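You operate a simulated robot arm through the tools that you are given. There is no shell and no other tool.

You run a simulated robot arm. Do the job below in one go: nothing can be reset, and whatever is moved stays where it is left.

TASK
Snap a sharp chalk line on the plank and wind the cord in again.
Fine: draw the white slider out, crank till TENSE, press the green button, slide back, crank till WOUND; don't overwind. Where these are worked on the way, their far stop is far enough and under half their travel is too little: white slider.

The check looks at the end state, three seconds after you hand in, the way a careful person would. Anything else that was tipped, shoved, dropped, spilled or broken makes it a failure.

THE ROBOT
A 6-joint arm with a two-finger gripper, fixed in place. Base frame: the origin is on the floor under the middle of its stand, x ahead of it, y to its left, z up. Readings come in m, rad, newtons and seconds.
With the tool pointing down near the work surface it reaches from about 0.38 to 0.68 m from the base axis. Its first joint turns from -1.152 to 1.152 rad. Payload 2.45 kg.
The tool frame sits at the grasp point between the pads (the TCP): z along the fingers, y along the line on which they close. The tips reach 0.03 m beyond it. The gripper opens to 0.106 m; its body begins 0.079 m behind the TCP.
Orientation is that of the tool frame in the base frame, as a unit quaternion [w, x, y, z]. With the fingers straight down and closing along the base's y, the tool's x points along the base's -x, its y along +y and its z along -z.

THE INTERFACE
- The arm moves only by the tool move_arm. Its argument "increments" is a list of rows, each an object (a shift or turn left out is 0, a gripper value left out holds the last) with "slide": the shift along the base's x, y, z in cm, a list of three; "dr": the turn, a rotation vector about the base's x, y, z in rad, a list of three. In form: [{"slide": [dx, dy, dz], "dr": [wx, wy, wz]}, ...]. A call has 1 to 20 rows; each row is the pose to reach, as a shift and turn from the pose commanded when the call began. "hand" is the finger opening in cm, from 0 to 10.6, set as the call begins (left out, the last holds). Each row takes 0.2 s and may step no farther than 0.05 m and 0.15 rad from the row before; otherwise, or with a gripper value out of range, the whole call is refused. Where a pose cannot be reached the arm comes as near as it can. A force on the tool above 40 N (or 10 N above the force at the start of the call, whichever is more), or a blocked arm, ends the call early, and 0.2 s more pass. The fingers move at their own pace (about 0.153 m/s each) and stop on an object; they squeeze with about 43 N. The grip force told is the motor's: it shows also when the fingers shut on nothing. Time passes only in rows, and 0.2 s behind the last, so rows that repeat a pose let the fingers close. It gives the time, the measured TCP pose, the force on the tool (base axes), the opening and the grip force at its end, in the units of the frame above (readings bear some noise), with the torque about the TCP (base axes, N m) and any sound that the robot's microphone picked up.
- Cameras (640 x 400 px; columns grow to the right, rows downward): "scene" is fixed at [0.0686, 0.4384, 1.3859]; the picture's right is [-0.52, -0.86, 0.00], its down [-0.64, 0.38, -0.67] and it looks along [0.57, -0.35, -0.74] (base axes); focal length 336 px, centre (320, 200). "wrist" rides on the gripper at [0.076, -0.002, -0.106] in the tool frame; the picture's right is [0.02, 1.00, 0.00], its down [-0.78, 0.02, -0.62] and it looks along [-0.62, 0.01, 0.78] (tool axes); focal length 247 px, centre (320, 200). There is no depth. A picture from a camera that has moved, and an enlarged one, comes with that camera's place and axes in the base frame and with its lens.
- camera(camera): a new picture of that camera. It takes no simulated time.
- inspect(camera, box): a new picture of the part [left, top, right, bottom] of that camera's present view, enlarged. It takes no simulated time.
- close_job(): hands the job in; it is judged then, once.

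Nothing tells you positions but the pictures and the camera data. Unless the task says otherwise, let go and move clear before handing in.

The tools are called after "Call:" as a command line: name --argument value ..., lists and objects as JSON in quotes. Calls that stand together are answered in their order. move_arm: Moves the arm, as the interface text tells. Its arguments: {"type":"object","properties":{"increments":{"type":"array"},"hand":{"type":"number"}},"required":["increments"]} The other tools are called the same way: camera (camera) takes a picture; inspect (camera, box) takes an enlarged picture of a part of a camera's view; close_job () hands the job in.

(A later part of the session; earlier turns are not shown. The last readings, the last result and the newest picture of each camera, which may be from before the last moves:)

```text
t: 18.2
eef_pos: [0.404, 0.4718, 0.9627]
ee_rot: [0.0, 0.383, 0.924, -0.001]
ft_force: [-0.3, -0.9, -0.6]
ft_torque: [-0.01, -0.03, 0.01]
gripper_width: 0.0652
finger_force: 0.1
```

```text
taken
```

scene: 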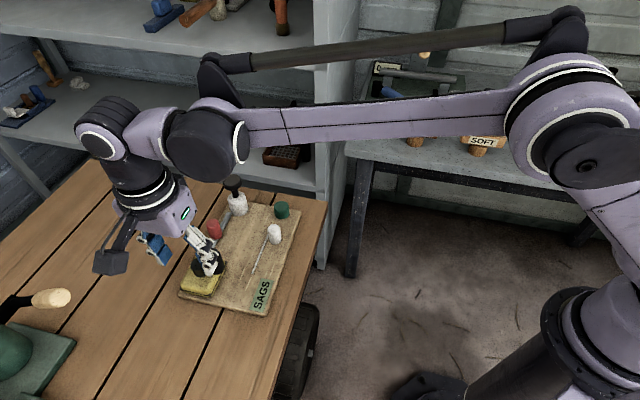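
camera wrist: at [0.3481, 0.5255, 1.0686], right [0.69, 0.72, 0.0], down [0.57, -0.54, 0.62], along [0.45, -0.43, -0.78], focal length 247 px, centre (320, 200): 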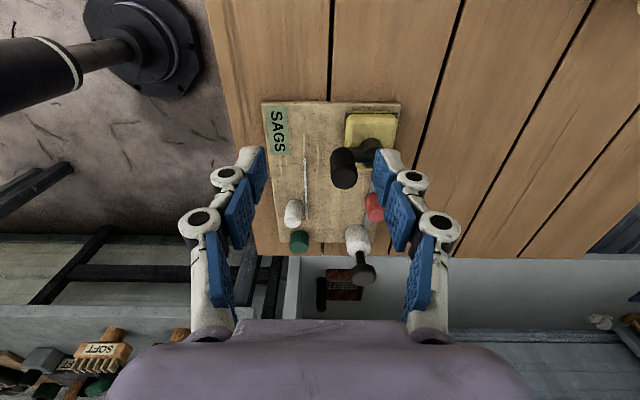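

Call:
inspect --camera "wrist" --box '[300, 80, 430, 210]'

Call:
inspect --camera "wrist" --box '[240, 80, 420, 290]'

```text
3.08 times, centred on (365, 145) of wrist
camera zoom: at [0.3481, 0.5255, 1.0686], right [0.69, 0.72, 0.0], down [0.57, -0.54, 0.62], along [0.45, -0.43, -0.78], focal length 760 px, centre (182, 369)
```

zoom: 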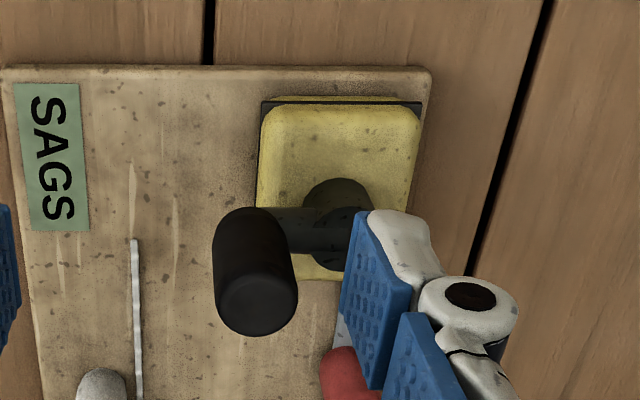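

```text
1.90 times, centred on (330, 185) of wrist
camera zoom: at [0.3481, 0.5255, 1.0686], right [0.69, 0.72, 0.0], down [0.57, -0.54, 0.62], along [0.45, -0.43, -0.78], focal length 470 px, centre (301, 229)
```

zoom: 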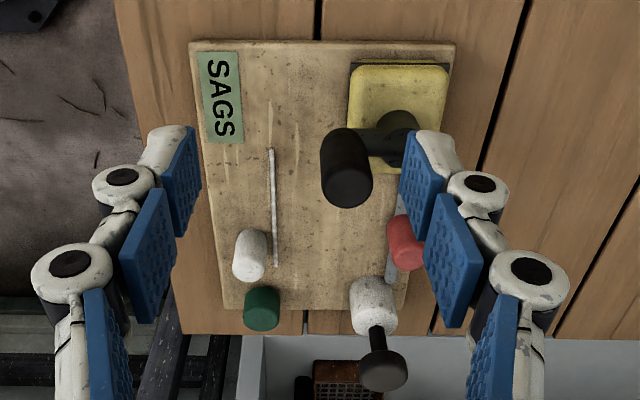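

The crank's hub is on the yellow box, with an arm to a tall black handle. I'll shift sideways to measure their heights by parallax and clear the finger from view.

Call:
move_arm --increments '[{"slide": [1.4, 1.4, 0]}, {"slide": [2.83, 2.83, 0]}, {"slide": [2.83, 2.83, 0]}]'

Call:
inspect --camera "wrist" --box '[260, 80, 390, 210]'

Call:
camera --camera "wrist"

```text
t: 19.0
eef_pos: [0.4295, 0.5005, 0.9629]
ee_rot: [0.0, 0.384, 0.924, 0.0]
ft_force: [-1.2, 0.2, 0.1]
ft_torque: [0.0, 0.01, 0.02]
gripper_width: 0.0651
finger_force: 0.1
```

```text
3.08 times, centred on (325, 145) of wrist
camera zoom: at [0.3759, 0.5548, 1.0696], right [0.69, 0.72, 0.0], down [0.57, -0.54, 0.62], along [0.45, -0.43, -0.78], focal length 760 px, centre (305, 369)
```

zoom: 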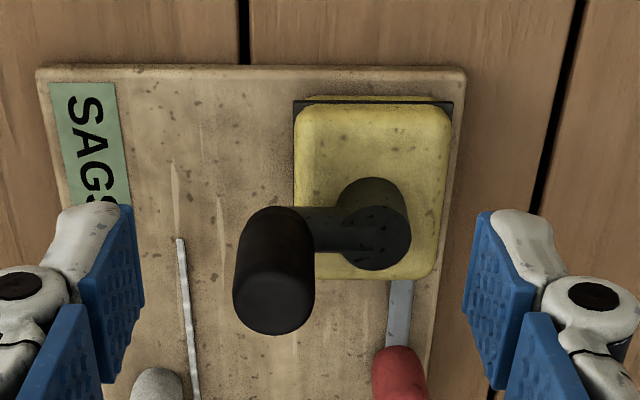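

```text
taken
camera wrist: at [0.3759, 0.5548, 1.0696], right [0.69, 0.72, 0.0], down [0.57, -0.54, 0.62], along [0.45, -0.43, -0.78], focal length 247 px, centre (320, 200)
```

wrist: 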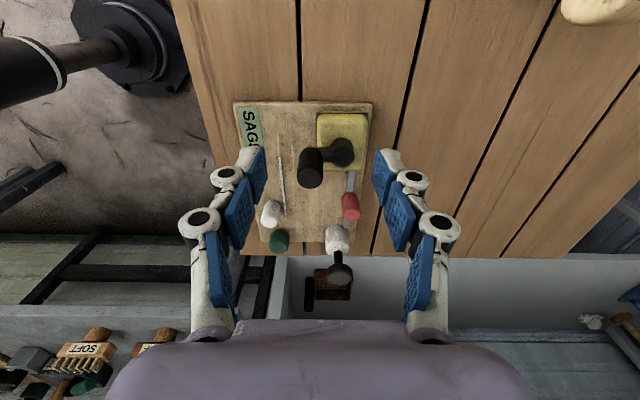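

From parallax the hub is at about (0.512, 0.466) with its top near z 0.78. The handle is at (0.483, 0.436), top z 0.826, about 4.2 cm from the hub. The far side of that circle is near my reach limit, so I'll close the fingers and test how far I can reach with the tool straight down, above everything.

Call:
move_arm --hand 0 --increments '[{"slide": [3, 0, 0]}, {"slide": [6, 0, 0]}, {"slide": [9, -0.2, -1]}, {"slide": [11.2, -0.5, -3]}, {"slide": [11.2, -0.5, -6]}, {"slide": [11.2, -0.5, -6]}]'

Call:
camera --camera "wrist"

Call:
camera --camera "scene"

```text
t: 20.4
eef_pos: [0.5099, 0.4667, 0.907]
ee_rot: [0.0, 0.383, 0.924, 0.0]
ft_force: [-0.2, 0.0, -0.1]
ft_torque: [0.05, 0.0, -0.02]
gripper_width: 0.0001
finger_force: 28.8
out of reach, approached as far as the arm can: row 2, 3, 4, 5, 6
```

```text
taken
camera wrist: at [0.456, 0.5207, 1.0143], right [0.69, 0.72, 0.0], down [0.57, -0.54, 0.62], along [0.45, -0.43, -0.78], focal length 247 px, centre (320, 200)
```

wrist: 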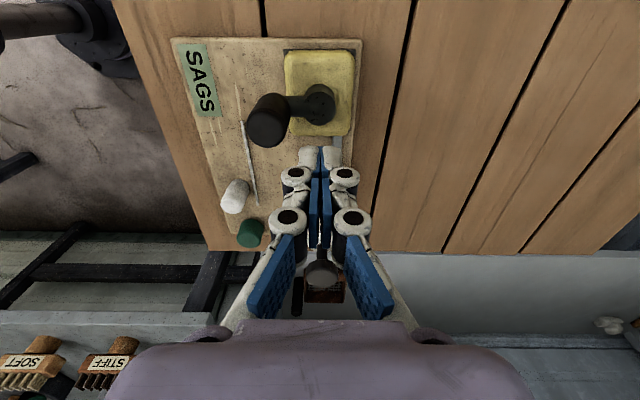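

```text
taken
```

scene: 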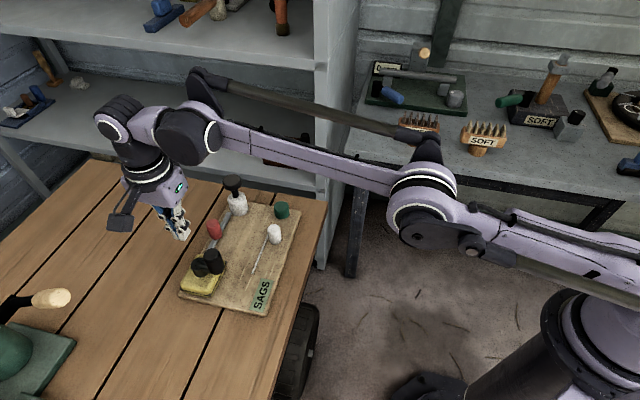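

Straight down, the arm stops at r≈0.69, right over the hub, which confirms the hub position. Tilting the tool outward should extend the reach, so I'll test a tilt at this safe height.

Call:
move_arm --increments '[{"slide": [0, 0, 0], "dr": [0.067, -0.074, 0]}, {"slide": [0, 0, 0], "dr": [0.135, -0.148, 0]}, {"slide": [0, 0, 0], "dr": [0.2, -0.22, 0]}, {"slide": [0, 0, 0], "dr": [0.235, -0.26, 0]}, {"slide": [0, 0, 0], "dr": [0.235, -0.26, 0]}]'

Call:
camera --camera "wrist"

Call:
camera --camera "scene"

```text
t: 21.6
eef_pos: [0.5114, 0.4672, 0.9088]
ee_rot: [0.074, 0.377, 0.91, 0.158]
ft_force: [-0.1, -0.1, -0.6]
ft_torque: [0.02, 0.0, -0.03]
gripper_width: 0.0002
finger_force: 28.4
```

```text
taken
camera wrist: at [0.4299, 0.4955, 1.0065], right [0.65, 0.68, 0.34], down [0.4, -0.69, 0.6], along [0.65, -0.25, -0.72], focal length 247 px, centre (320, 200)
```

wrist: 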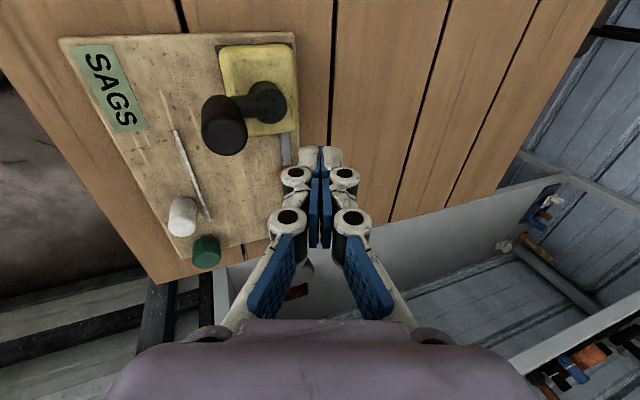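

```text
taken
```

scene: 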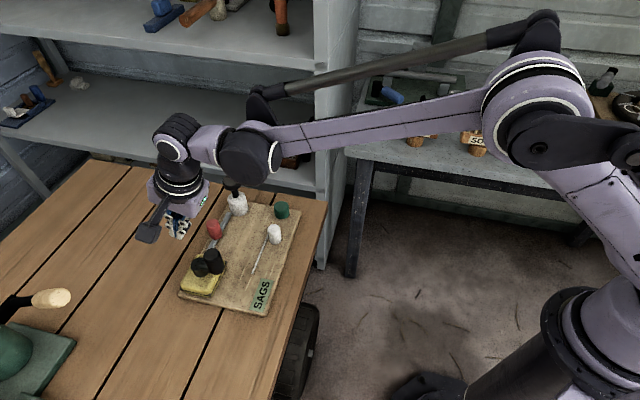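

The 0.35 rad tilt works and gives extra reach. I'll push the handle around with the closed fingertips, staying above the hub and arm. First I'll go above the spot behind the handle and check.

Call:
move_arm --increments '[{"slide": [-3, -0.4, 0]}, {"slide": [-5.9, -0.7, 0]}, {"slide": [-5.9, -0.7, -3]}, {"slide": [-5.9, -0.7, -4]}, {"slide": [-5.9, -0.7, -4]}]'

Call:
camera --camera "wrist"

Call:
inspect --camera "scene" --box '[140, 190, 300, 330]'

```text
t: 22.8
eef_pos: [0.4519, 0.4589, 0.867]
ee_rot: [0.075, 0.377, 0.91, 0.158]
ft_force: [0.5, 0.0, 0.7]
ft_torque: [-0.01, 0.02, 0.01]
gripper_width: 0.0002
finger_force: 28.5
```

```text
taken
camera wrist: at [0.3713, 0.4889, 0.9659], right [0.65, 0.68, 0.34], down [0.41, -0.69, 0.6], along [0.65, -0.25, -0.72], focal length 247 px, centre (320, 200)
```

wrist: 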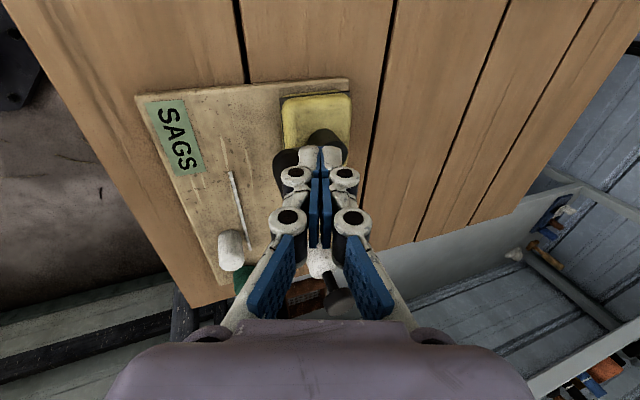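

```text
2.86 times, centred on (220, 260) of scene
camera zoom: at [0.0686, 0.4384, 1.3859], right [-0.52, -0.86, 0.0], down [-0.64, 0.38, -0.67], along [0.57, -0.35, -0.74], focal length 958 px, centre (606, 29)
```

zoom: 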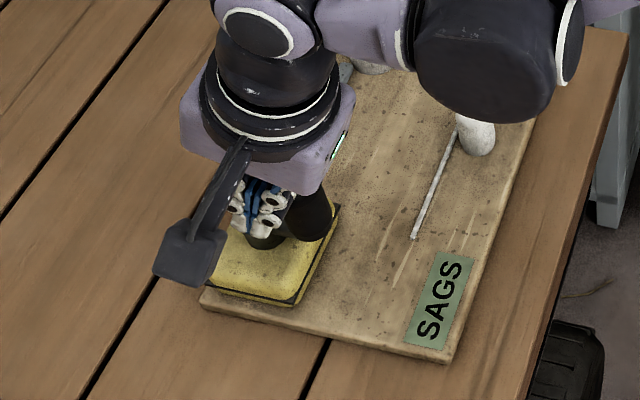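

The fingertips are just behind the handle on the −e1 side (toward −x, +y), as planned. I'll lower to z≈0.825, above the hub and arm but below the handle top.

Call:
move_arm --increments '[{"slide": [0, 0, -1.5]}, {"slide": [0, 0, -3]}, {"slide": [0, 0, -4.1]}, {"slide": [0, 0, -4.1]}]'

Call:
camera --camera "wrist"

Call:
inspect --camera "scene" --box '[140, 190, 300, 330]'

```text
t: 23.8
eef_pos: [0.4537, 0.4604, 0.8263]
ee_rot: [0.075, 0.377, 0.91, 0.157]
ft_force: [-0.8, -0.1, 0.3]
ft_torque: [0.0, 0.01, -0.01]
gripper_width: 0.0
finger_force: 28.7
```

```text
taken
camera wrist: at [0.3712, 0.4886, 0.9245], right [0.65, 0.68, 0.34], down [0.41, -0.69, 0.6], along [0.65, -0.25, -0.72], focal length 247 px, centre (320, 200)
```

wrist: 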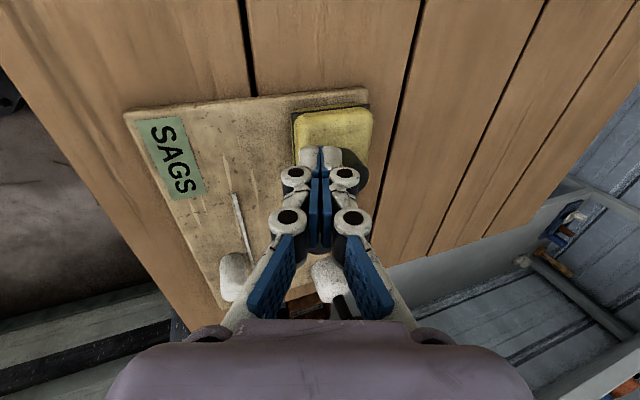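

```text
2.86 times, centred on (220, 260) of scene
camera zoom: at [0.0686, 0.4384, 1.3859], right [-0.52, -0.86, 0.0], down [-0.64, 0.38, -0.67], along [0.57, -0.35, -0.74], focal length 958 px, centre (606, 29)
```

zoom: 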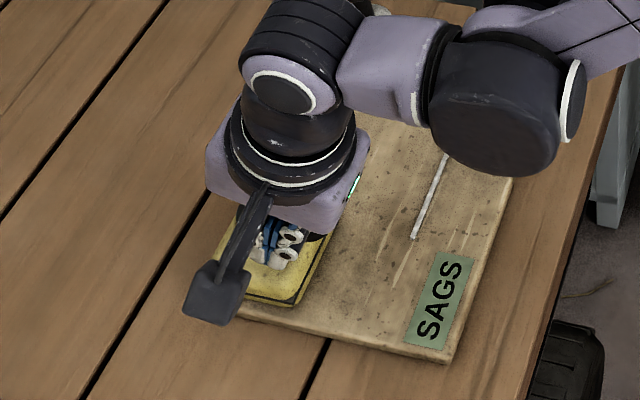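

Clear, with no contact. I'll push gently in +e1 to touch the handle and turn it a little, watching the force and the sign.

Call:
move_arm --increments '[{"slide": [0.28, -0.28, 0]}, {"slide": [0.56, -0.56, 0]}, {"slide": [0.84, -0.84, 0]}, {"slide": [1.13, -1.13, 0]}, {"slide": [1.4, -1.4, 0]}]'

Call:
camera --camera "wrist"

Call:
inspect --camera "scene" --box '[140, 190, 300, 330]'

```text
t: 25.0
eef_pos: [0.4662, 0.4462, 0.8256]
ee_rot: [0.075, 0.377, 0.91, 0.157]
ft_force: [-5.2, 3.9, 0.6]
ft_torque: [0.11, 0.12, -0.03]
gripper_width: 0.0001
finger_force: 28.6
```

```text
taken
camera wrist: at [0.385, 0.4751, 0.9251], right [0.65, 0.68, 0.34], down [0.41, -0.69, 0.6], along [0.65, -0.25, -0.72], focal length 247 px, centre (320, 200)
```

wrist: 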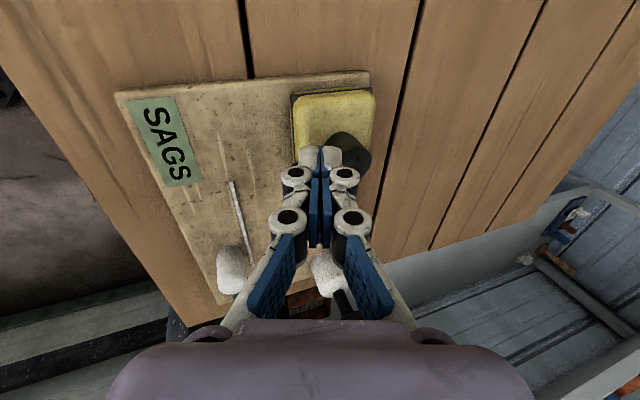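

```text
2.86 times, centred on (220, 260) of scene
camera zoom: at [0.0685, 0.4385, 1.3859], right [-0.52, -0.86, 0.0], down [-0.64, 0.38, -0.67], along [0.57, -0.35, -0.74], focal length 958 px, centre (606, 29)
```

zoom: 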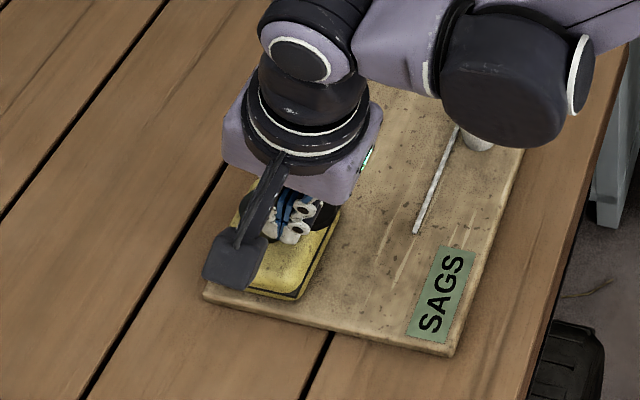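

The force reached about 6.4 N and the board slid a few millimetres instead of the crank turning, so this may be the wrong way. I'll lift, move to the other side of the handle and try the opposite direction, which also nudges the board back.

Call:
move_arm --increments '[{"slide": [-0.4, 0.4, 0.5]}, {"slide": [-0.4, 0.4, 4]}, {"slide": [1, -1, 6]}, {"slide": [3, -2.9, 6]}, {"slide": [4.6, -4.5, 6]}, {"slide": [4.6, -4.5, 3]}, {"slide": [4.6, -4.5, 3]}]'

Call:
camera --camera "wrist"

Call:
inspect --camera "scene" --box '[140, 190, 300, 330]'

```text
t: 26.6
eef_pos: [0.5123, 0.3988, 0.8558]
ee_rot: [0.075, 0.377, 0.91, 0.158]
ft_force: [0.6, 0.8, 0.5]
ft_torque: [-0.01, 0.02, -0.01]
gripper_width: 0.0001
finger_force: 28.5
```

```text
taken
camera wrist: at [0.4308, 0.428, 0.9551], right [0.65, 0.68, 0.34], down [0.41, -0.69, 0.6], along [0.65, -0.25, -0.72], focal length 247 px, centre (320, 200)
```

wrist: 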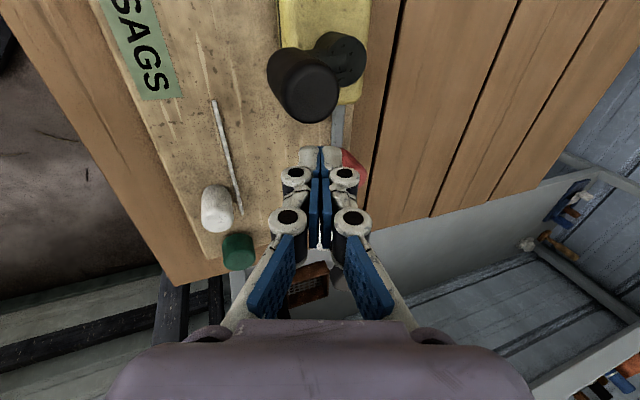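

```text
2.86 times, centred on (220, 260) of scene
camera zoom: at [0.0686, 0.4384, 1.3859], right [-0.52, -0.86, 0.0], down [-0.64, 0.38, -0.67], along [0.57, -0.35, -0.74], focal length 958 px, centre (606, 29)
```

zoom: 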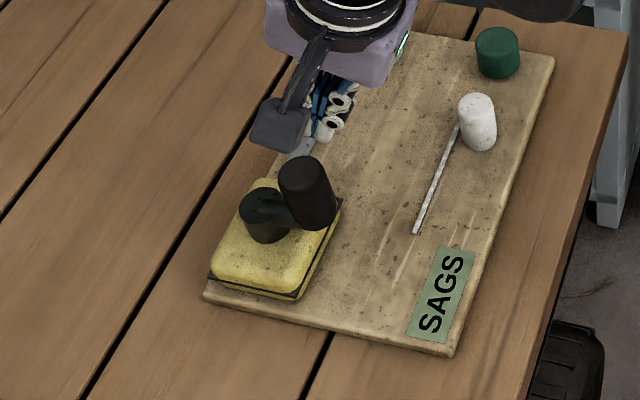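

I'll zoom in to see whether the crank itself turned at all.

Call:
inspect --camera "scene" --box '[185, 235, 235, 275]'

Call:
inspect --camera "wrist" --box '[250, 0, 400, 130]'

```text
10.00 times, centred on (210, 255) of scene
camera zoom: at [0.0686, 0.4384, 1.3859], right [-0.52, -0.86, 0.0], down [-0.64, 0.38, -0.67], along [0.57, -0.35, -0.74], focal length 3355 px, centre (1420, -350)
```

zoom: 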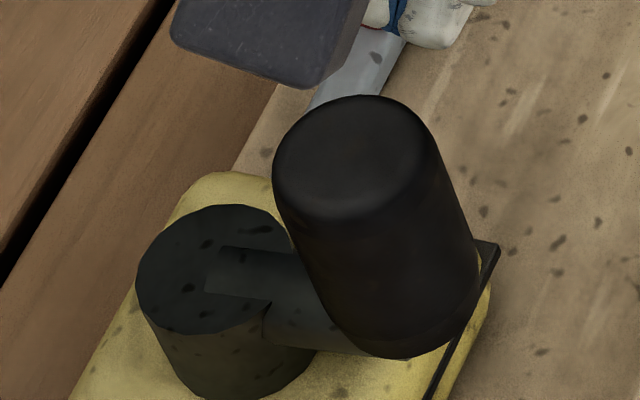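

```text
3.08 times, centred on (325, 65) of wrist
camera zoom: at [0.4308, 0.428, 0.9551], right [0.65, 0.68, 0.34], down [0.41, -0.69, 0.6], along [0.65, -0.25, -0.72], focal length 760 px, centre (305, 615)
```

zoom: 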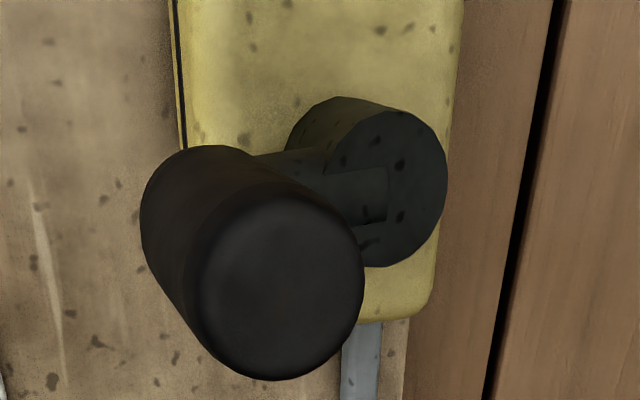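

The crank did turn a few degrees, but pushing at the handle also drags the light board. A cleaner way is to grip the hub and twist, which puts a pure turning couple on it and no side force. I'll rise and bring the tool upright first.

Call:
move_arm --increments '[{"slide": [0, 0, 3]}, {"slide": [0, 0, 6], "dr": [-0.06, 0.066, 0]}, {"slide": [0, 0, 9], "dr": [-0.12, 0.132, 0]}, {"slide": [0, 0, 9], "dr": [-0.18, 0.2, 0]}, {"slide": [0, 0, 9], "dr": [-0.235, 0.26, 0]}, {"slide": [0, 0, 9], "dr": [-0.235, 0.26, 0]}]'

Call:
move_arm --hand 7 --increments '[{"slide": [0, 0.5, 0], "dr": [0, 0, -0.14]}, {"slide": [0, 1, 0], "dr": [0, 0, -0.28]}, {"slide": [0, 1.5, 0], "dr": [0, 0, -0.42]}, {"slide": [0, 2, 0], "dr": [0, 0, -0.56]}, {"slide": [0, 2.5, 0], "dr": [0, 0, -0.7]}, {"slide": [0, 3, 0], "dr": [0, 0, -0.84]}, {"slide": [0, 3.5, 0], "dr": [0, 0, -0.98]}, {"slide": [0, 4, 0], "dr": [0, 0, -1.12]}, {"slide": [-0.1, 4.5, 0], "dr": [0, 0, -1.26]}, {"slide": [-0.2, 5, 0], "dr": [0, 0, -1.4]}, {"slide": [-0.2, 5, 0], "dr": [0, 0, -1.4]}]'

Call:
camera --camera "wrist"

Call:
camera --camera "scene"

```text
t: 28.0
eef_pos: [0.5127, 0.3992, 0.9459]
ee_rot: [-0.001, 0.382, 0.924, 0.0]
ft_force: [-0.1, -0.3, 0.6]
ft_torque: [0.03, 0.01, -0.01]
gripper_width: 0.0
finger_force: 28.6
```

```text
t: 30.4
eef_pos: [0.5109, 0.4504, 0.9448]
ee_rot: [0.0, 0.888, 0.46, 0.0]
ft_force: [0.2, -0.5, 0.5]
ft_torque: [-0.01, 0.01, 0.02]
gripper_width: 0.07
finger_force: 0.1
```

```text
taken
camera wrist: at [0.5539, 0.5146, 1.0532], right [0.83, -0.56, 0.0], down [-0.44, -0.65, 0.62], along [-0.35, -0.52, -0.78], focal length 247 px, centre (320, 200)
```

wrist: 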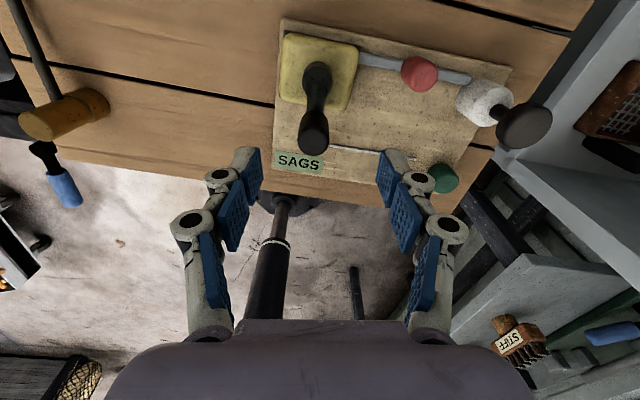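

```text
taken
```

scene: 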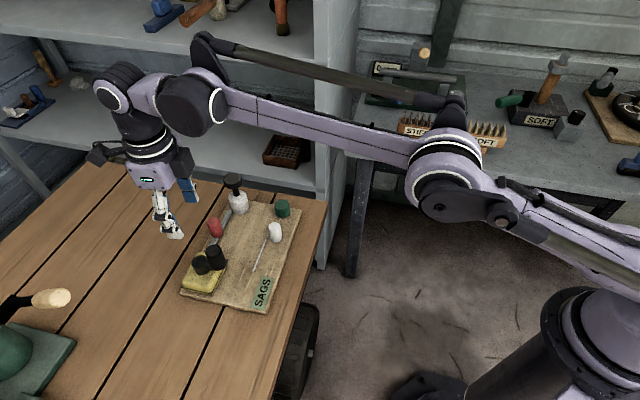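

From here I can see the hub, arm, handle and sign all at once. I'll zoom in to fix the hub's centre and the arm's direction.

Call:
inspect --camera "wrist" --box '[250, 20, 390, 180]'

Call:
inspect --camera "wrist" --box '[280, 40, 360, 120]'

```text
2.50 times, centred on (320, 100) of wrist
camera zoom: at [0.5539, 0.5146, 1.0532], right [0.83, -0.56, 0.0], down [-0.44, -0.65, 0.62], along [-0.35, -0.52, -0.78], focal length 617 px, centre (320, 450)
```

zoom: 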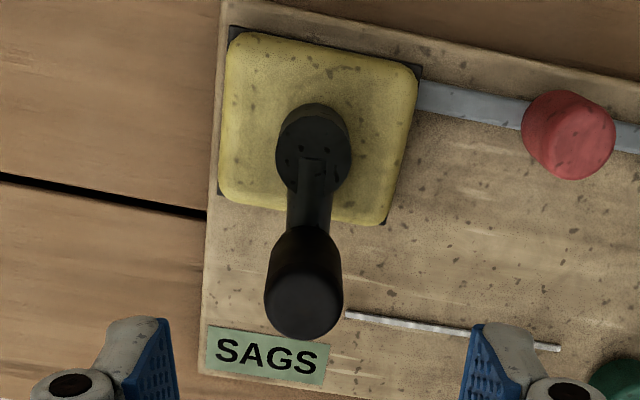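

```text
5.00 times, centred on (320, 80) of wrist
camera zoom: at [0.5539, 0.5146, 1.0532], right [0.83, -0.56, 0.0], down [-0.44, -0.65, 0.62], along [-0.35, -0.52, -0.78], focal length 1235 px, centre (320, 800)
```

zoom: 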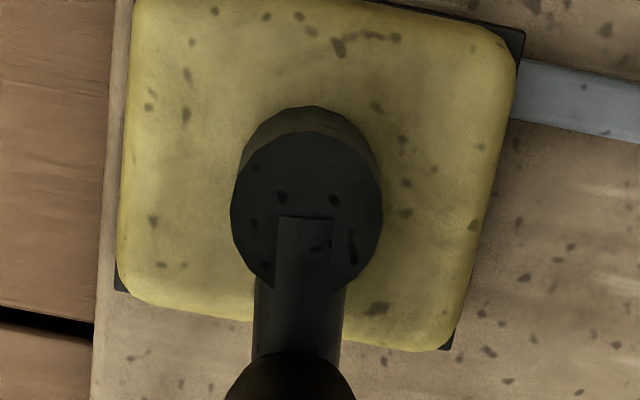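

The hub is at about (0.516, 0.464), roughly 31 mm across, with its top near z 0.78. The arm points at about 230°, nearly in line with the hand. I'll move over it and test whether I can reach it with the tool upright.

Call:
move_arm --hand 6 --increments '[{"slide": [0.5, 1.3, -1]}, {"slide": [0.5, 1.35, -4]}, {"slide": [0.5, 1.35, -7]}, {"slide": [0.5, 1.35, -9]}, {"slide": [0.5, 1.35, -9]}]'

Call:
camera --camera "wrist"

```text
t: 31.6
eef_pos: [0.516, 0.4655, 0.8583]
ee_rot: [0.001, 0.888, 0.46, 0.0]
ft_force: [-0.1, 0.1, -1.3]
ft_torque: [0.03, -0.01, -0.01]
gripper_width: 0.0598
finger_force: 0.1
out of reach, approached as far as the arm can: row 1
```

```text
taken
camera wrist: at [0.5593, 0.5293, 0.9645], right [0.83, -0.56, 0.0], down [-0.44, -0.65, 0.62], along [-0.35, -0.52, -0.78], focal length 247 px, centre (320, 200)
```

wrist: 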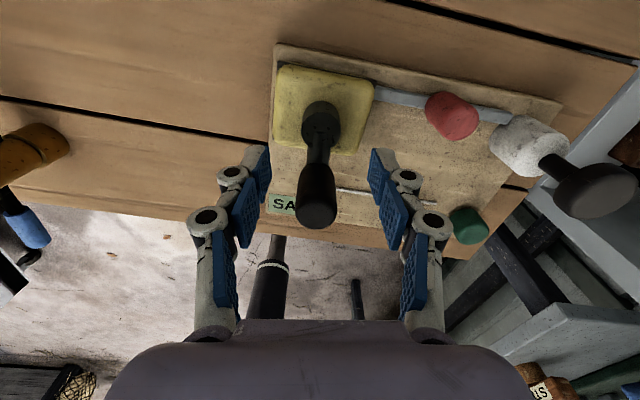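

The hub is reachable at this height. I'll zoom to check the centring before going down.

Call:
inspect --camera "wrist" --box '[270, 60, 370, 180]'

Call:
inspect --camera "scene" --box '[140, 190, 300, 330]'

```text
3.33 times, centred on (320, 120) of wrist
camera zoom: at [0.5593, 0.5293, 0.9645], right [0.83, -0.56, 0.0], down [-0.44, -0.65, 0.62], along [-0.35, -0.52, -0.78], focal length 823 px, centre (320, 467)
```

zoom: 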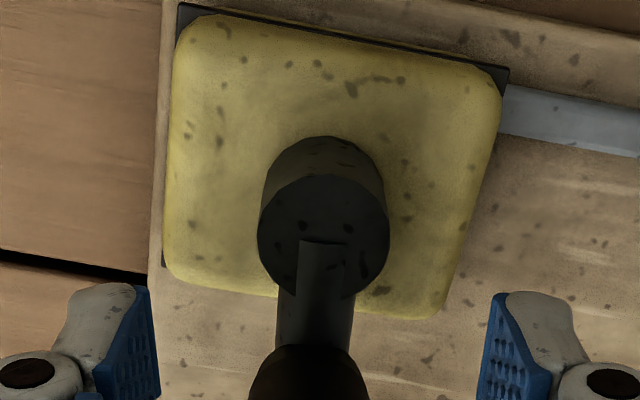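

```text
2.86 times, centred on (220, 260) of scene
camera zoom: at [0.0686, 0.4384, 1.3859], right [-0.52, -0.86, 0.0], down [-0.64, 0.38, -0.67], along [0.57, -0.35, -0.74], focal length 958 px, centre (606, 29)
```

zoom: 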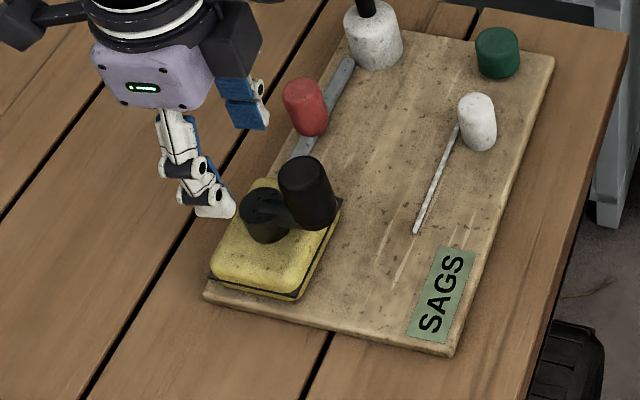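

The hub top is at z≈0.776, the yellow box top at about 0.751, and the hub centre is 2.5 mm from my current axis. I'll correct that and lower to z≈0.787, with the tips just above the box.

Call:
move_arm --increments '[{"slide": [-0.05, -0.25, -2]}, {"slide": [-0.05, -0.25, -4]}, {"slide": [-0.05, -0.25, -5.5]}, {"slide": [-0.05, -0.25, -6.5]}, {"slide": [-0.05, -0.25, -7.1]}, {"slide": [-0.05, -0.25, -7.1]}]'

Call:
camera --camera "wrist"

Call:
inspect --camera "scene" --box '[140, 190, 300, 330]'

```text
t: 33.0
eef_pos: [0.5158, 0.4615, 0.7863]
ee_rot: [0.0, 0.888, 0.46, 0.0]
ft_force: [0.5, -0.2, -0.7]
ft_torque: [0.0, -0.01, 0.01]
gripper_width: 0.0601
finger_force: 0.1
```

```text
taken
camera wrist: at [0.5583, 0.5249, 0.8928], right [0.83, -0.56, 0.0], down [-0.44, -0.65, 0.62], along [-0.35, -0.51, -0.78], focal length 247 px, centre (320, 200)
```

wrist: 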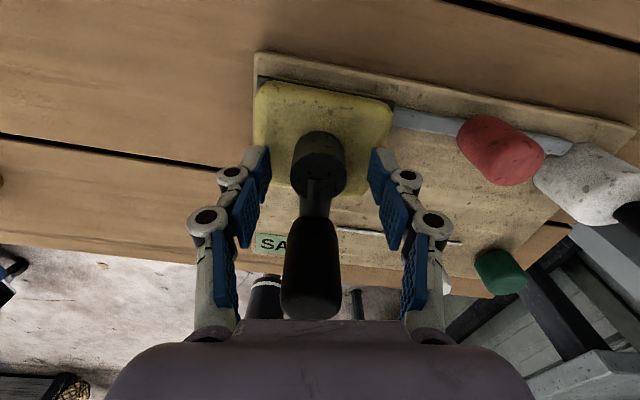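

```text
2.86 times, centred on (220, 260) of scene
camera zoom: at [0.0686, 0.4384, 1.3859], right [-0.52, -0.86, 0.0], down [-0.64, 0.38, -0.67], along [0.57, -0.35, -0.74], focal length 958 px, centre (606, 29)
```

zoom: 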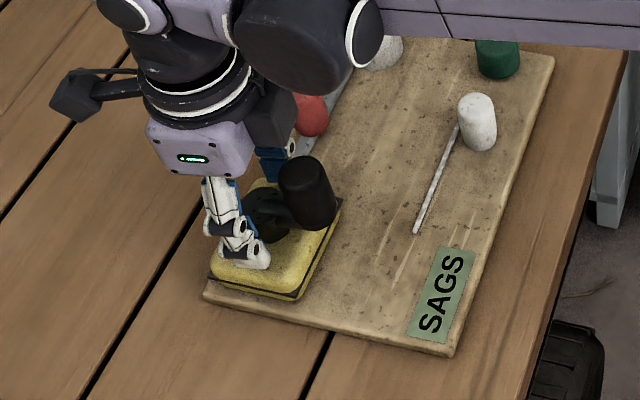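

The fingers straddle the hub, with the handle clear behind them. I'll close on the hub.

Call:
move_arm --hand 0 --increments '[{"slide": [0, 0, 0]}, {"slide": [0, 0, 0]}, {"slide": [0, 0, 0]}]'

Call:
camera --camera "wrist"

Call:
inspect --camera "scene" --box '[140, 190, 300, 330]'

```text
t: 33.8
eef_pos: [0.5137, 0.463, 0.787]
ee_rot: [0.0, 0.888, 0.461, 0.0]
ft_force: [-3.7, 2.4, 4.2]
ft_torque: [0.0, 0.13, -0.05]
gripper_width: 0.0303
finger_force: 43.8
```

```text
taken
camera wrist: at [0.5578, 0.5253, 0.8932], right [0.83, -0.56, 0.0], down [-0.44, -0.65, 0.62], along [-0.35, -0.51, -0.78], focal length 247 px, centre (320, 200)
```

wrist: 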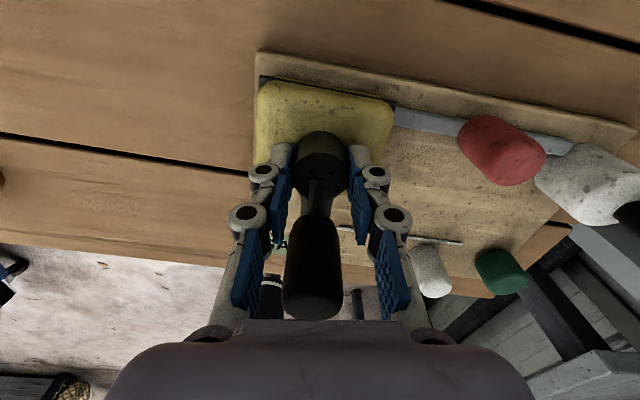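

```text
2.86 times, centred on (220, 260) of scene
camera zoom: at [0.0685, 0.4384, 1.386], right [-0.52, -0.86, 0.0], down [-0.64, 0.38, -0.67], along [0.57, -0.35, -0.74], focal length 958 px, centre (606, 29)
```

zoom: 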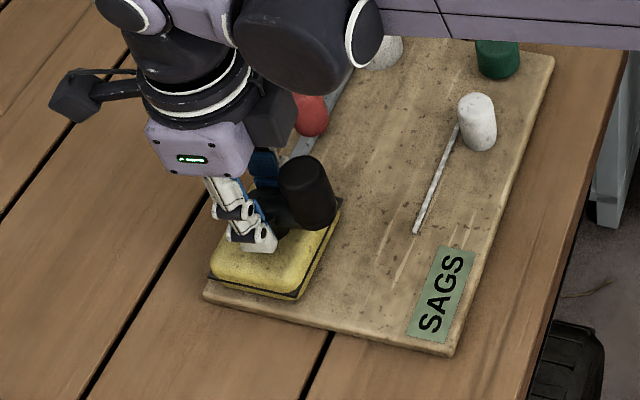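

I have the hub, 30 mm wide. I'll relax the small side load and twist CCW by about 0.4 rad as a test, watching the sign, the torque and the board.

Call:
move_arm --increments '[{"slide": [-0.06, 0.04, 0], "dr": [0, 0, 0.1]}, {"slide": [-0.06, 0.04, 0], "dr": [0, 0, 0.2]}, {"slide": [-0.06, 0.04, 0], "dr": [0, 0, 0.3]}, {"slide": [-0.06, 0.04, 0], "dr": [0, 0, 0.4]}, {"slide": [-0.06, 0.04, 0], "dr": [0, 0, 0.4]}]'

Call:
camera --camera "wrist"

Call:
inspect --camera "scene" --box '[140, 190, 300, 330]'

```text
t: 35.0
eef_pos: [0.5149, 0.4613, 0.785]
ee_rot: [-0.001, 0.778, 0.628, 0.001]
ft_force: [-2.5, 1.2, 0.2]
ft_torque: [0.16, -0.22, -1.03]
gripper_width: 0.0314
finger_force: 43.0
```

```text
taken
camera wrist: at [0.5294, 0.5368, 0.8921], right [0.98, -0.19, 0.0], down [-0.15, -0.77, 0.62], along [-0.12, -0.61, -0.78], focal length 247 px, centre (320, 200)
```

wrist: 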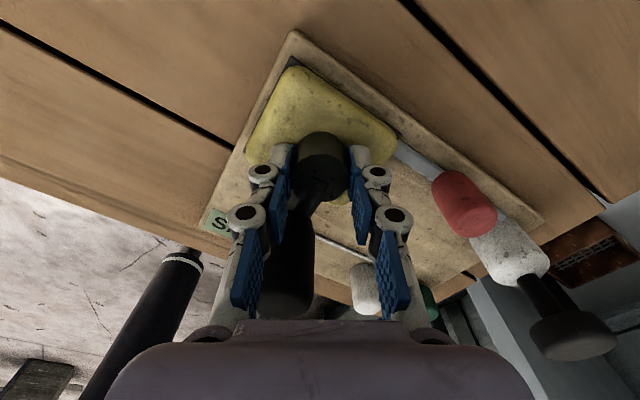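

```text
2.86 times, centred on (220, 260) of scene
camera zoom: at [0.0687, 0.4385, 1.3859], right [-0.52, -0.86, 0.0], down [-0.64, 0.38, -0.67], along [0.57, -0.35, -0.74], focal length 958 px, centre (606, 29)
```

zoom: 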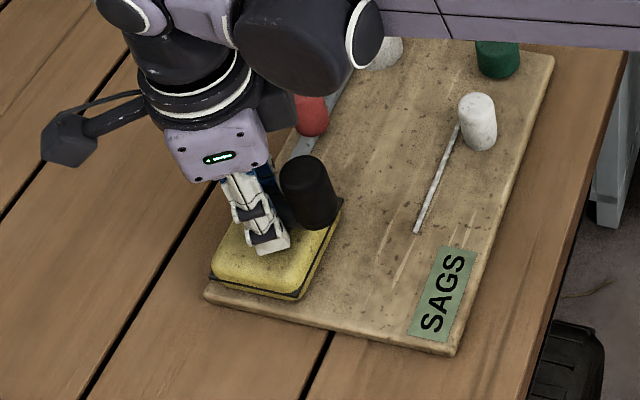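

The twist reached −1.03 N·m with the crank not turning and the hand slipping on the hub, so CCW is against a stop. I'll twist the other way, CW.

Call:
move_arm --increments '[{"slide": [0, 0, 0], "dr": [0, 0, -0.1]}, {"slide": [0, 0, 0], "dr": [0, 0, -0.2]}, {"slide": [0, 0, 0], "dr": [0, 0, -0.3]}, {"slide": [0, 0, 0], "dr": [0, 0, -0.4]}, {"slide": [0, 0, 0], "dr": [0, 0, -0.5]}, {"slide": [0, 0, 0], "dr": [0, 0, -0.5]}]'

Call:
camera --camera "wrist"

Call:
inspect --camera "scene" --box '[140, 190, 300, 330]'

```text
t: 36.4
eef_pos: [0.5145, 0.4614, 0.7845]
ee_rot: [-0.001, 0.909, 0.417, 0.0]
ft_force: [-3.6, 4.3, -0.2]
ft_torque: [-0.41, 0.23, -0.06]
gripper_width: 0.0306
finger_force: 43.2
```

```text
taken
camera wrist: at [0.5638, 0.5207, 0.8922], right [0.77, -0.64, 0.0], down [-0.5, -0.61, 0.62], along [-0.4, -0.48, -0.78], focal length 247 px, centre (320, 200)
```

wrist: 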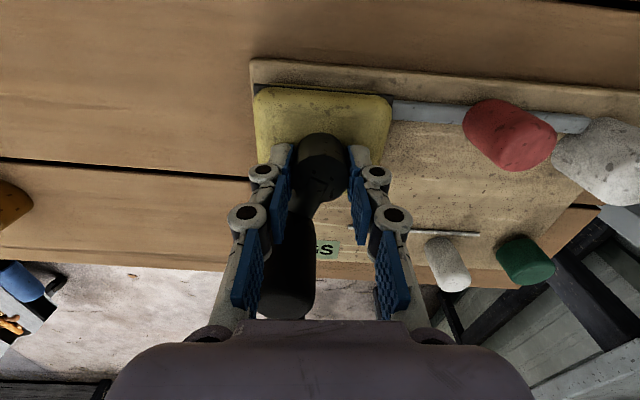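

```text
2.86 times, centred on (220, 260) of scene
camera zoom: at [0.0687, 0.4386, 1.3859], right [-0.52, -0.86, 0.0], down [-0.64, 0.38, -0.67], along [0.57, -0.35, -0.74], focal length 958 px, centre (606, 29)
```

zoom: 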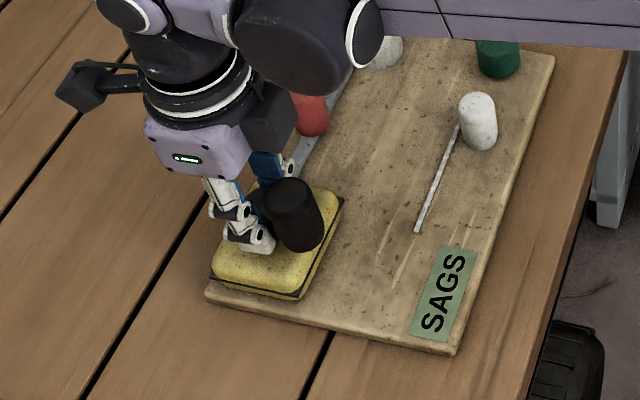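

CW works: the crank followed the hand with almost no torque, and the board stayed put. The sign still says SAGS. I'll keep going CW in modest steps and check the sign each time.

Call:
move_arm --increments '[{"slide": [0, 0, 0], "dr": [0, 0, -0.12]}, {"slide": [0, 0, 0], "dr": [0, 0, -0.24]}, {"slide": [0, 0, 0], "dr": [0, 0, -0.36]}, {"slide": [0, 0, 0], "dr": [0, 0, -0.48]}, {"slide": [0, 0, 0], "dr": [0, 0, -0.6]}, {"slide": [0, 0, 0], "dr": [0, 0, -0.6]}]'

Call:
camera --camera "wrist"

Call:
inspect --camera "scene" --box '[140, 190, 300, 330]'

```text
t: 37.8
eef_pos: [0.5146, 0.4621, 0.7848]
ee_rot: [-0.001, 0.908, 0.418, -0.001]
ft_force: [-3.4, 4.9, 0.3]
ft_torque: [0.01, 0.07, -0.05]
gripper_width: 0.0308
finger_force: 43.5
out of reach, approached as far as the arm can: row 1, 2, 3, 4, 5, 6
```

```text
taken
camera wrist: at [0.5638, 0.5206, 0.8923], right [0.77, -0.63, 0.0], down [-0.5, -0.61, 0.62], along [-0.4, -0.48, -0.78], focal length 247 px, centre (320, 200)
```

wrist: 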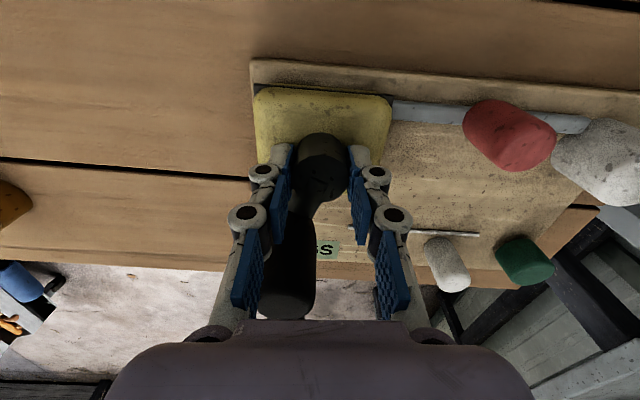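

```text
2.86 times, centred on (220, 260) of scene
camera zoom: at [0.0686, 0.4386, 1.3859], right [-0.52, -0.86, 0.0], down [-0.64, 0.38, -0.67], along [0.57, -0.35, -0.74], focal length 958 px, centre (606, 29)
```

zoom: 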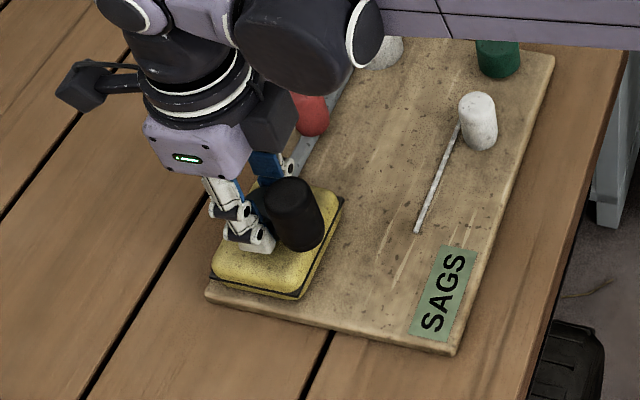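

The wrist joint's lower limit is here, so I need to regrip and start the next CW stroke from a larger yaw. I'll open and lift above the handle, then look.

Call:
move_arm --hand 6 --increments '[{"slide": [0, 0, 0]}, {"slide": [0, 0, 0]}, {"slide": [0, 0, 2.5]}, {"slide": [0, 0, 5]}, {"slide": [0, 0, 8]}, {"slide": [0, 0, 8]}]'

Call:
camera --camera "wrist"

Call:
inspect --camera "scene" --box '[140, 190, 300, 330]'

```text
t: 39.2
eef_pos: [0.5133, 0.4636, 0.8667]
ee_rot: [-0.002, 0.908, 0.419, -0.001]
ft_force: [-0.2, 0.3, -0.5]
ft_torque: [0.02, 0.03, -0.01]
gripper_width: 0.0602
finger_force: 0.1
```

```text
taken
camera wrist: at [0.5624, 0.5229, 0.9735], right [0.78, -0.63, 0.0], down [-0.49, -0.61, 0.62], along [-0.39, -0.48, -0.78], focal length 247 px, centre (320, 200)
```

wrist: 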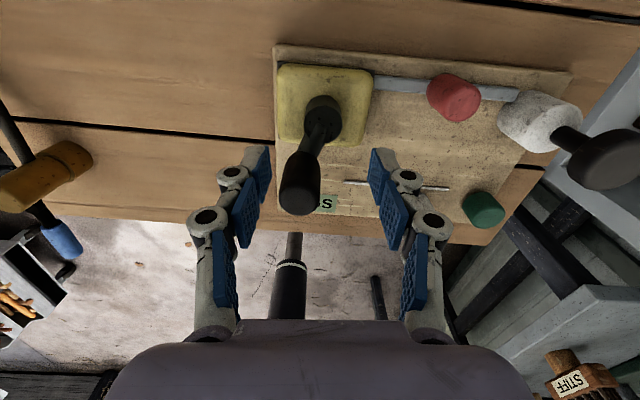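

```text
2.86 times, centred on (220, 260) of scene
camera zoom: at [0.0686, 0.4384, 1.3859], right [-0.52, -0.86, 0.0], down [-0.64, 0.38, -0.67], along [0.57, -0.35, -0.74], focal length 958 px, centre (606, 29)
```

zoom: 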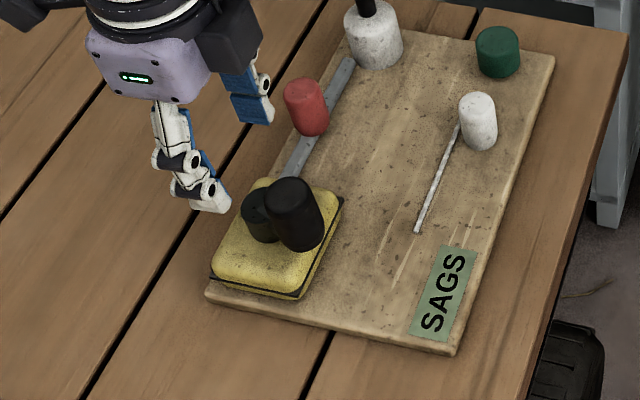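

The handle is now at about 205° around the hub, so it turned CW by ~25°. I'll wind the hand's yaw back up at this safe height, checking how far the wrist goes.

Call:
move_arm --increments '[{"dr": [0, 0, 0.145]}, {"dr": [0, 0, 0.29]}, {"dr": [0, 0, 0.435]}, {"dr": [0, 0, 0.58]}, {"dr": [0, 0, 0.725]}, {"dr": [0, 0, 0.87]}, {"dr": [0, 0, 1.015]}, {"dr": [0, 0, 1.16]}, {"dr": [0, 0, 1.305]}, {"dr": [0, 0, 1.45]}, {"dr": [0, 0, 1.595]}, {"dr": [0, 0, 1.74]}, {"dr": [0, 0, 1.885]}, {"dr": [0, 0, 2.03]}, {"dr": [0, 0, 2.175]}, {"dr": [0, 0, 2.32]}, {"dr": [0, 0, 2.465]}, {"dr": [0, 0, 2.61]}, {"dr": [0, 0, 2.71]}]'

Call:
camera --camera "wrist"

Call:
inspect --camera "scene" --box '[140, 190, 300, 330]'

```text
t: 43.2
eef_pos: [0.5141, 0.4607, 0.8651]
ee_rot: [0.0, -0.215, 0.977, -0.001]
ft_force: [-0.6, -0.6, 0.1]
ft_torque: [0.04, -0.05, -0.01]
gripper_width: 0.0602
finger_force: 0.1
```

```text
taken
camera wrist: at [0.446, 0.4282, 0.9722], right [-0.44, 0.9, 0.0], down [0.7, 0.34, 0.62], along [0.56, 0.27, -0.78], focal length 247 px, centre (320, 200)
```

wrist: 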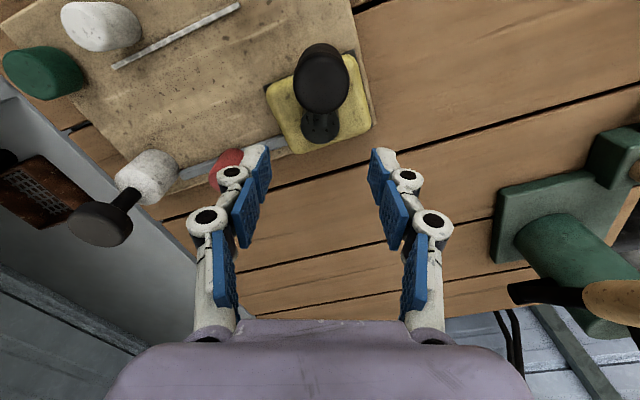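

```text
2.86 times, centred on (220, 260) of scene
camera zoom: at [0.0686, 0.4384, 1.3859], right [-0.52, -0.86, 0.0], down [-0.64, 0.38, -0.67], along [0.57, -0.35, -0.74], focal length 958 px, centre (606, 29)
```

zoom: 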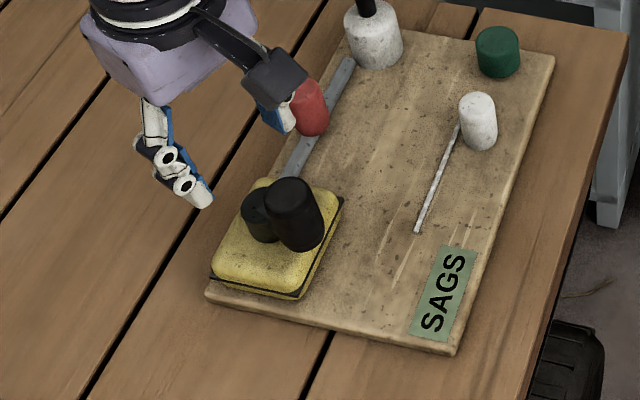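

Yaw is at 205°, aligned with the arm, with the handle on the camera side. I'll test whether the wrist can wind back another half turn, to allow nearly a full-turn stroke.

Call:
move_arm --increments '[{"dr": [0, 0, 0.148]}, {"dr": [0, 0, 0.296]}, {"dr": [0, 0, 0.444]}, {"dr": [0, 0, 0.592]}, {"dr": [0, 0, 0.74]}, {"dr": [0, 0, 0.888]}, {"dr": [0, 0, 1.036]}, {"dr": [0, 0, 1.184]}, {"dr": [0, 0, 1.332]}, {"dr": [0, 0, 1.48]}, {"dr": [0, 0, 1.628]}, {"dr": [0, 0, 1.776]}, {"dr": [0, 0, 1.924]}, {"dr": [0, 0, 2.072]}, {"dr": [0, 0, 2.22]}, {"dr": [0, 0, 2.368]}, {"dr": [0, 0, 2.516]}, {"dr": [0, 0, 2.664]}, {"dr": [0, 0, 2.812]}, {"dr": [0, 0, 2.96]}]'

Call:
camera --camera "wrist"

```text
t: 47.4
eef_pos: [0.514, 0.4608, 0.865]
ee_rot: [-0.001, 0.992, 0.125, 0.0]
ft_force: [0.1, -0.5, 0.3]
ft_torque: [0.02, -0.01, 0.02]
gripper_width: 0.06
finger_force: 0.1
```

```text
taken
camera wrist: at [0.5884, 0.4825, 0.9727], right [0.27, -0.96, 0.0], down [-0.75, -0.21, 0.62], along [-0.6, -0.17, -0.78], focal length 247 px, centre (320, 200)
```

wrist: 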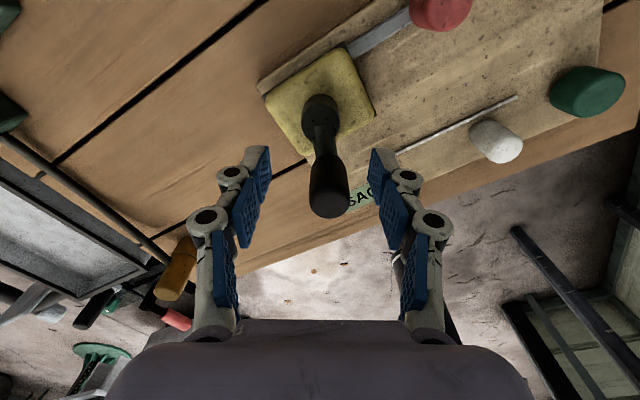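

The wrist has room for a stroke of well over 300°. I'll check the hub centring in this view before lowering.

Call:
inspect --camera "wrist" --box '[270, 60, 370, 180]'

Call:
inspect --camera "scene" --box '[140, 190, 300, 330]'

```text
3.33 times, centred on (320, 120) of wrist
camera zoom: at [0.5884, 0.4825, 0.9727], right [0.27, -0.96, 0.0], down [-0.75, -0.21, 0.62], along [-0.6, -0.17, -0.78], focal length 823 px, centre (320, 467)
```

zoom: 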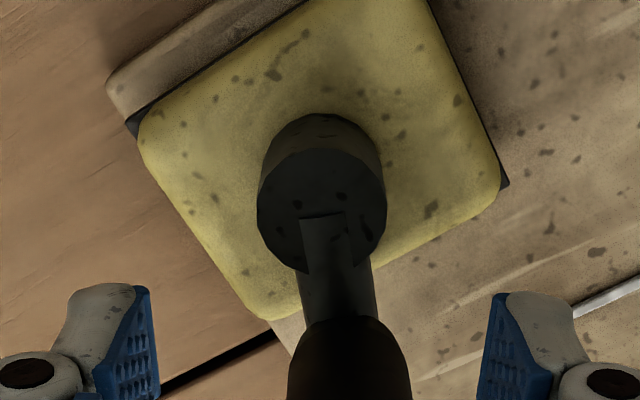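

```text
2.86 times, centred on (220, 260) of scene
camera zoom: at [0.0686, 0.4384, 1.3859], right [-0.52, -0.86, 0.0], down [-0.64, 0.38, -0.67], along [0.57, -0.35, -0.74], focal length 958 px, centre (606, 29)
```

zoom: 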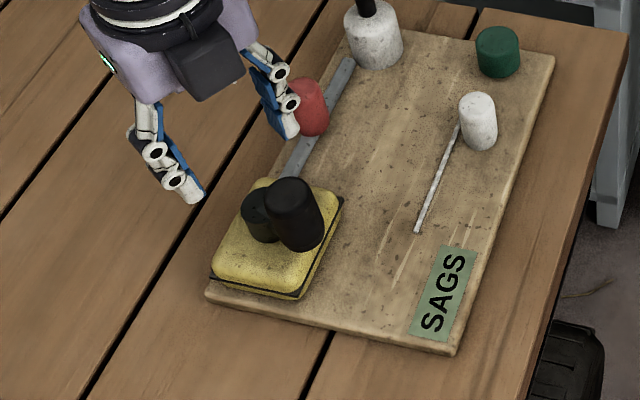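

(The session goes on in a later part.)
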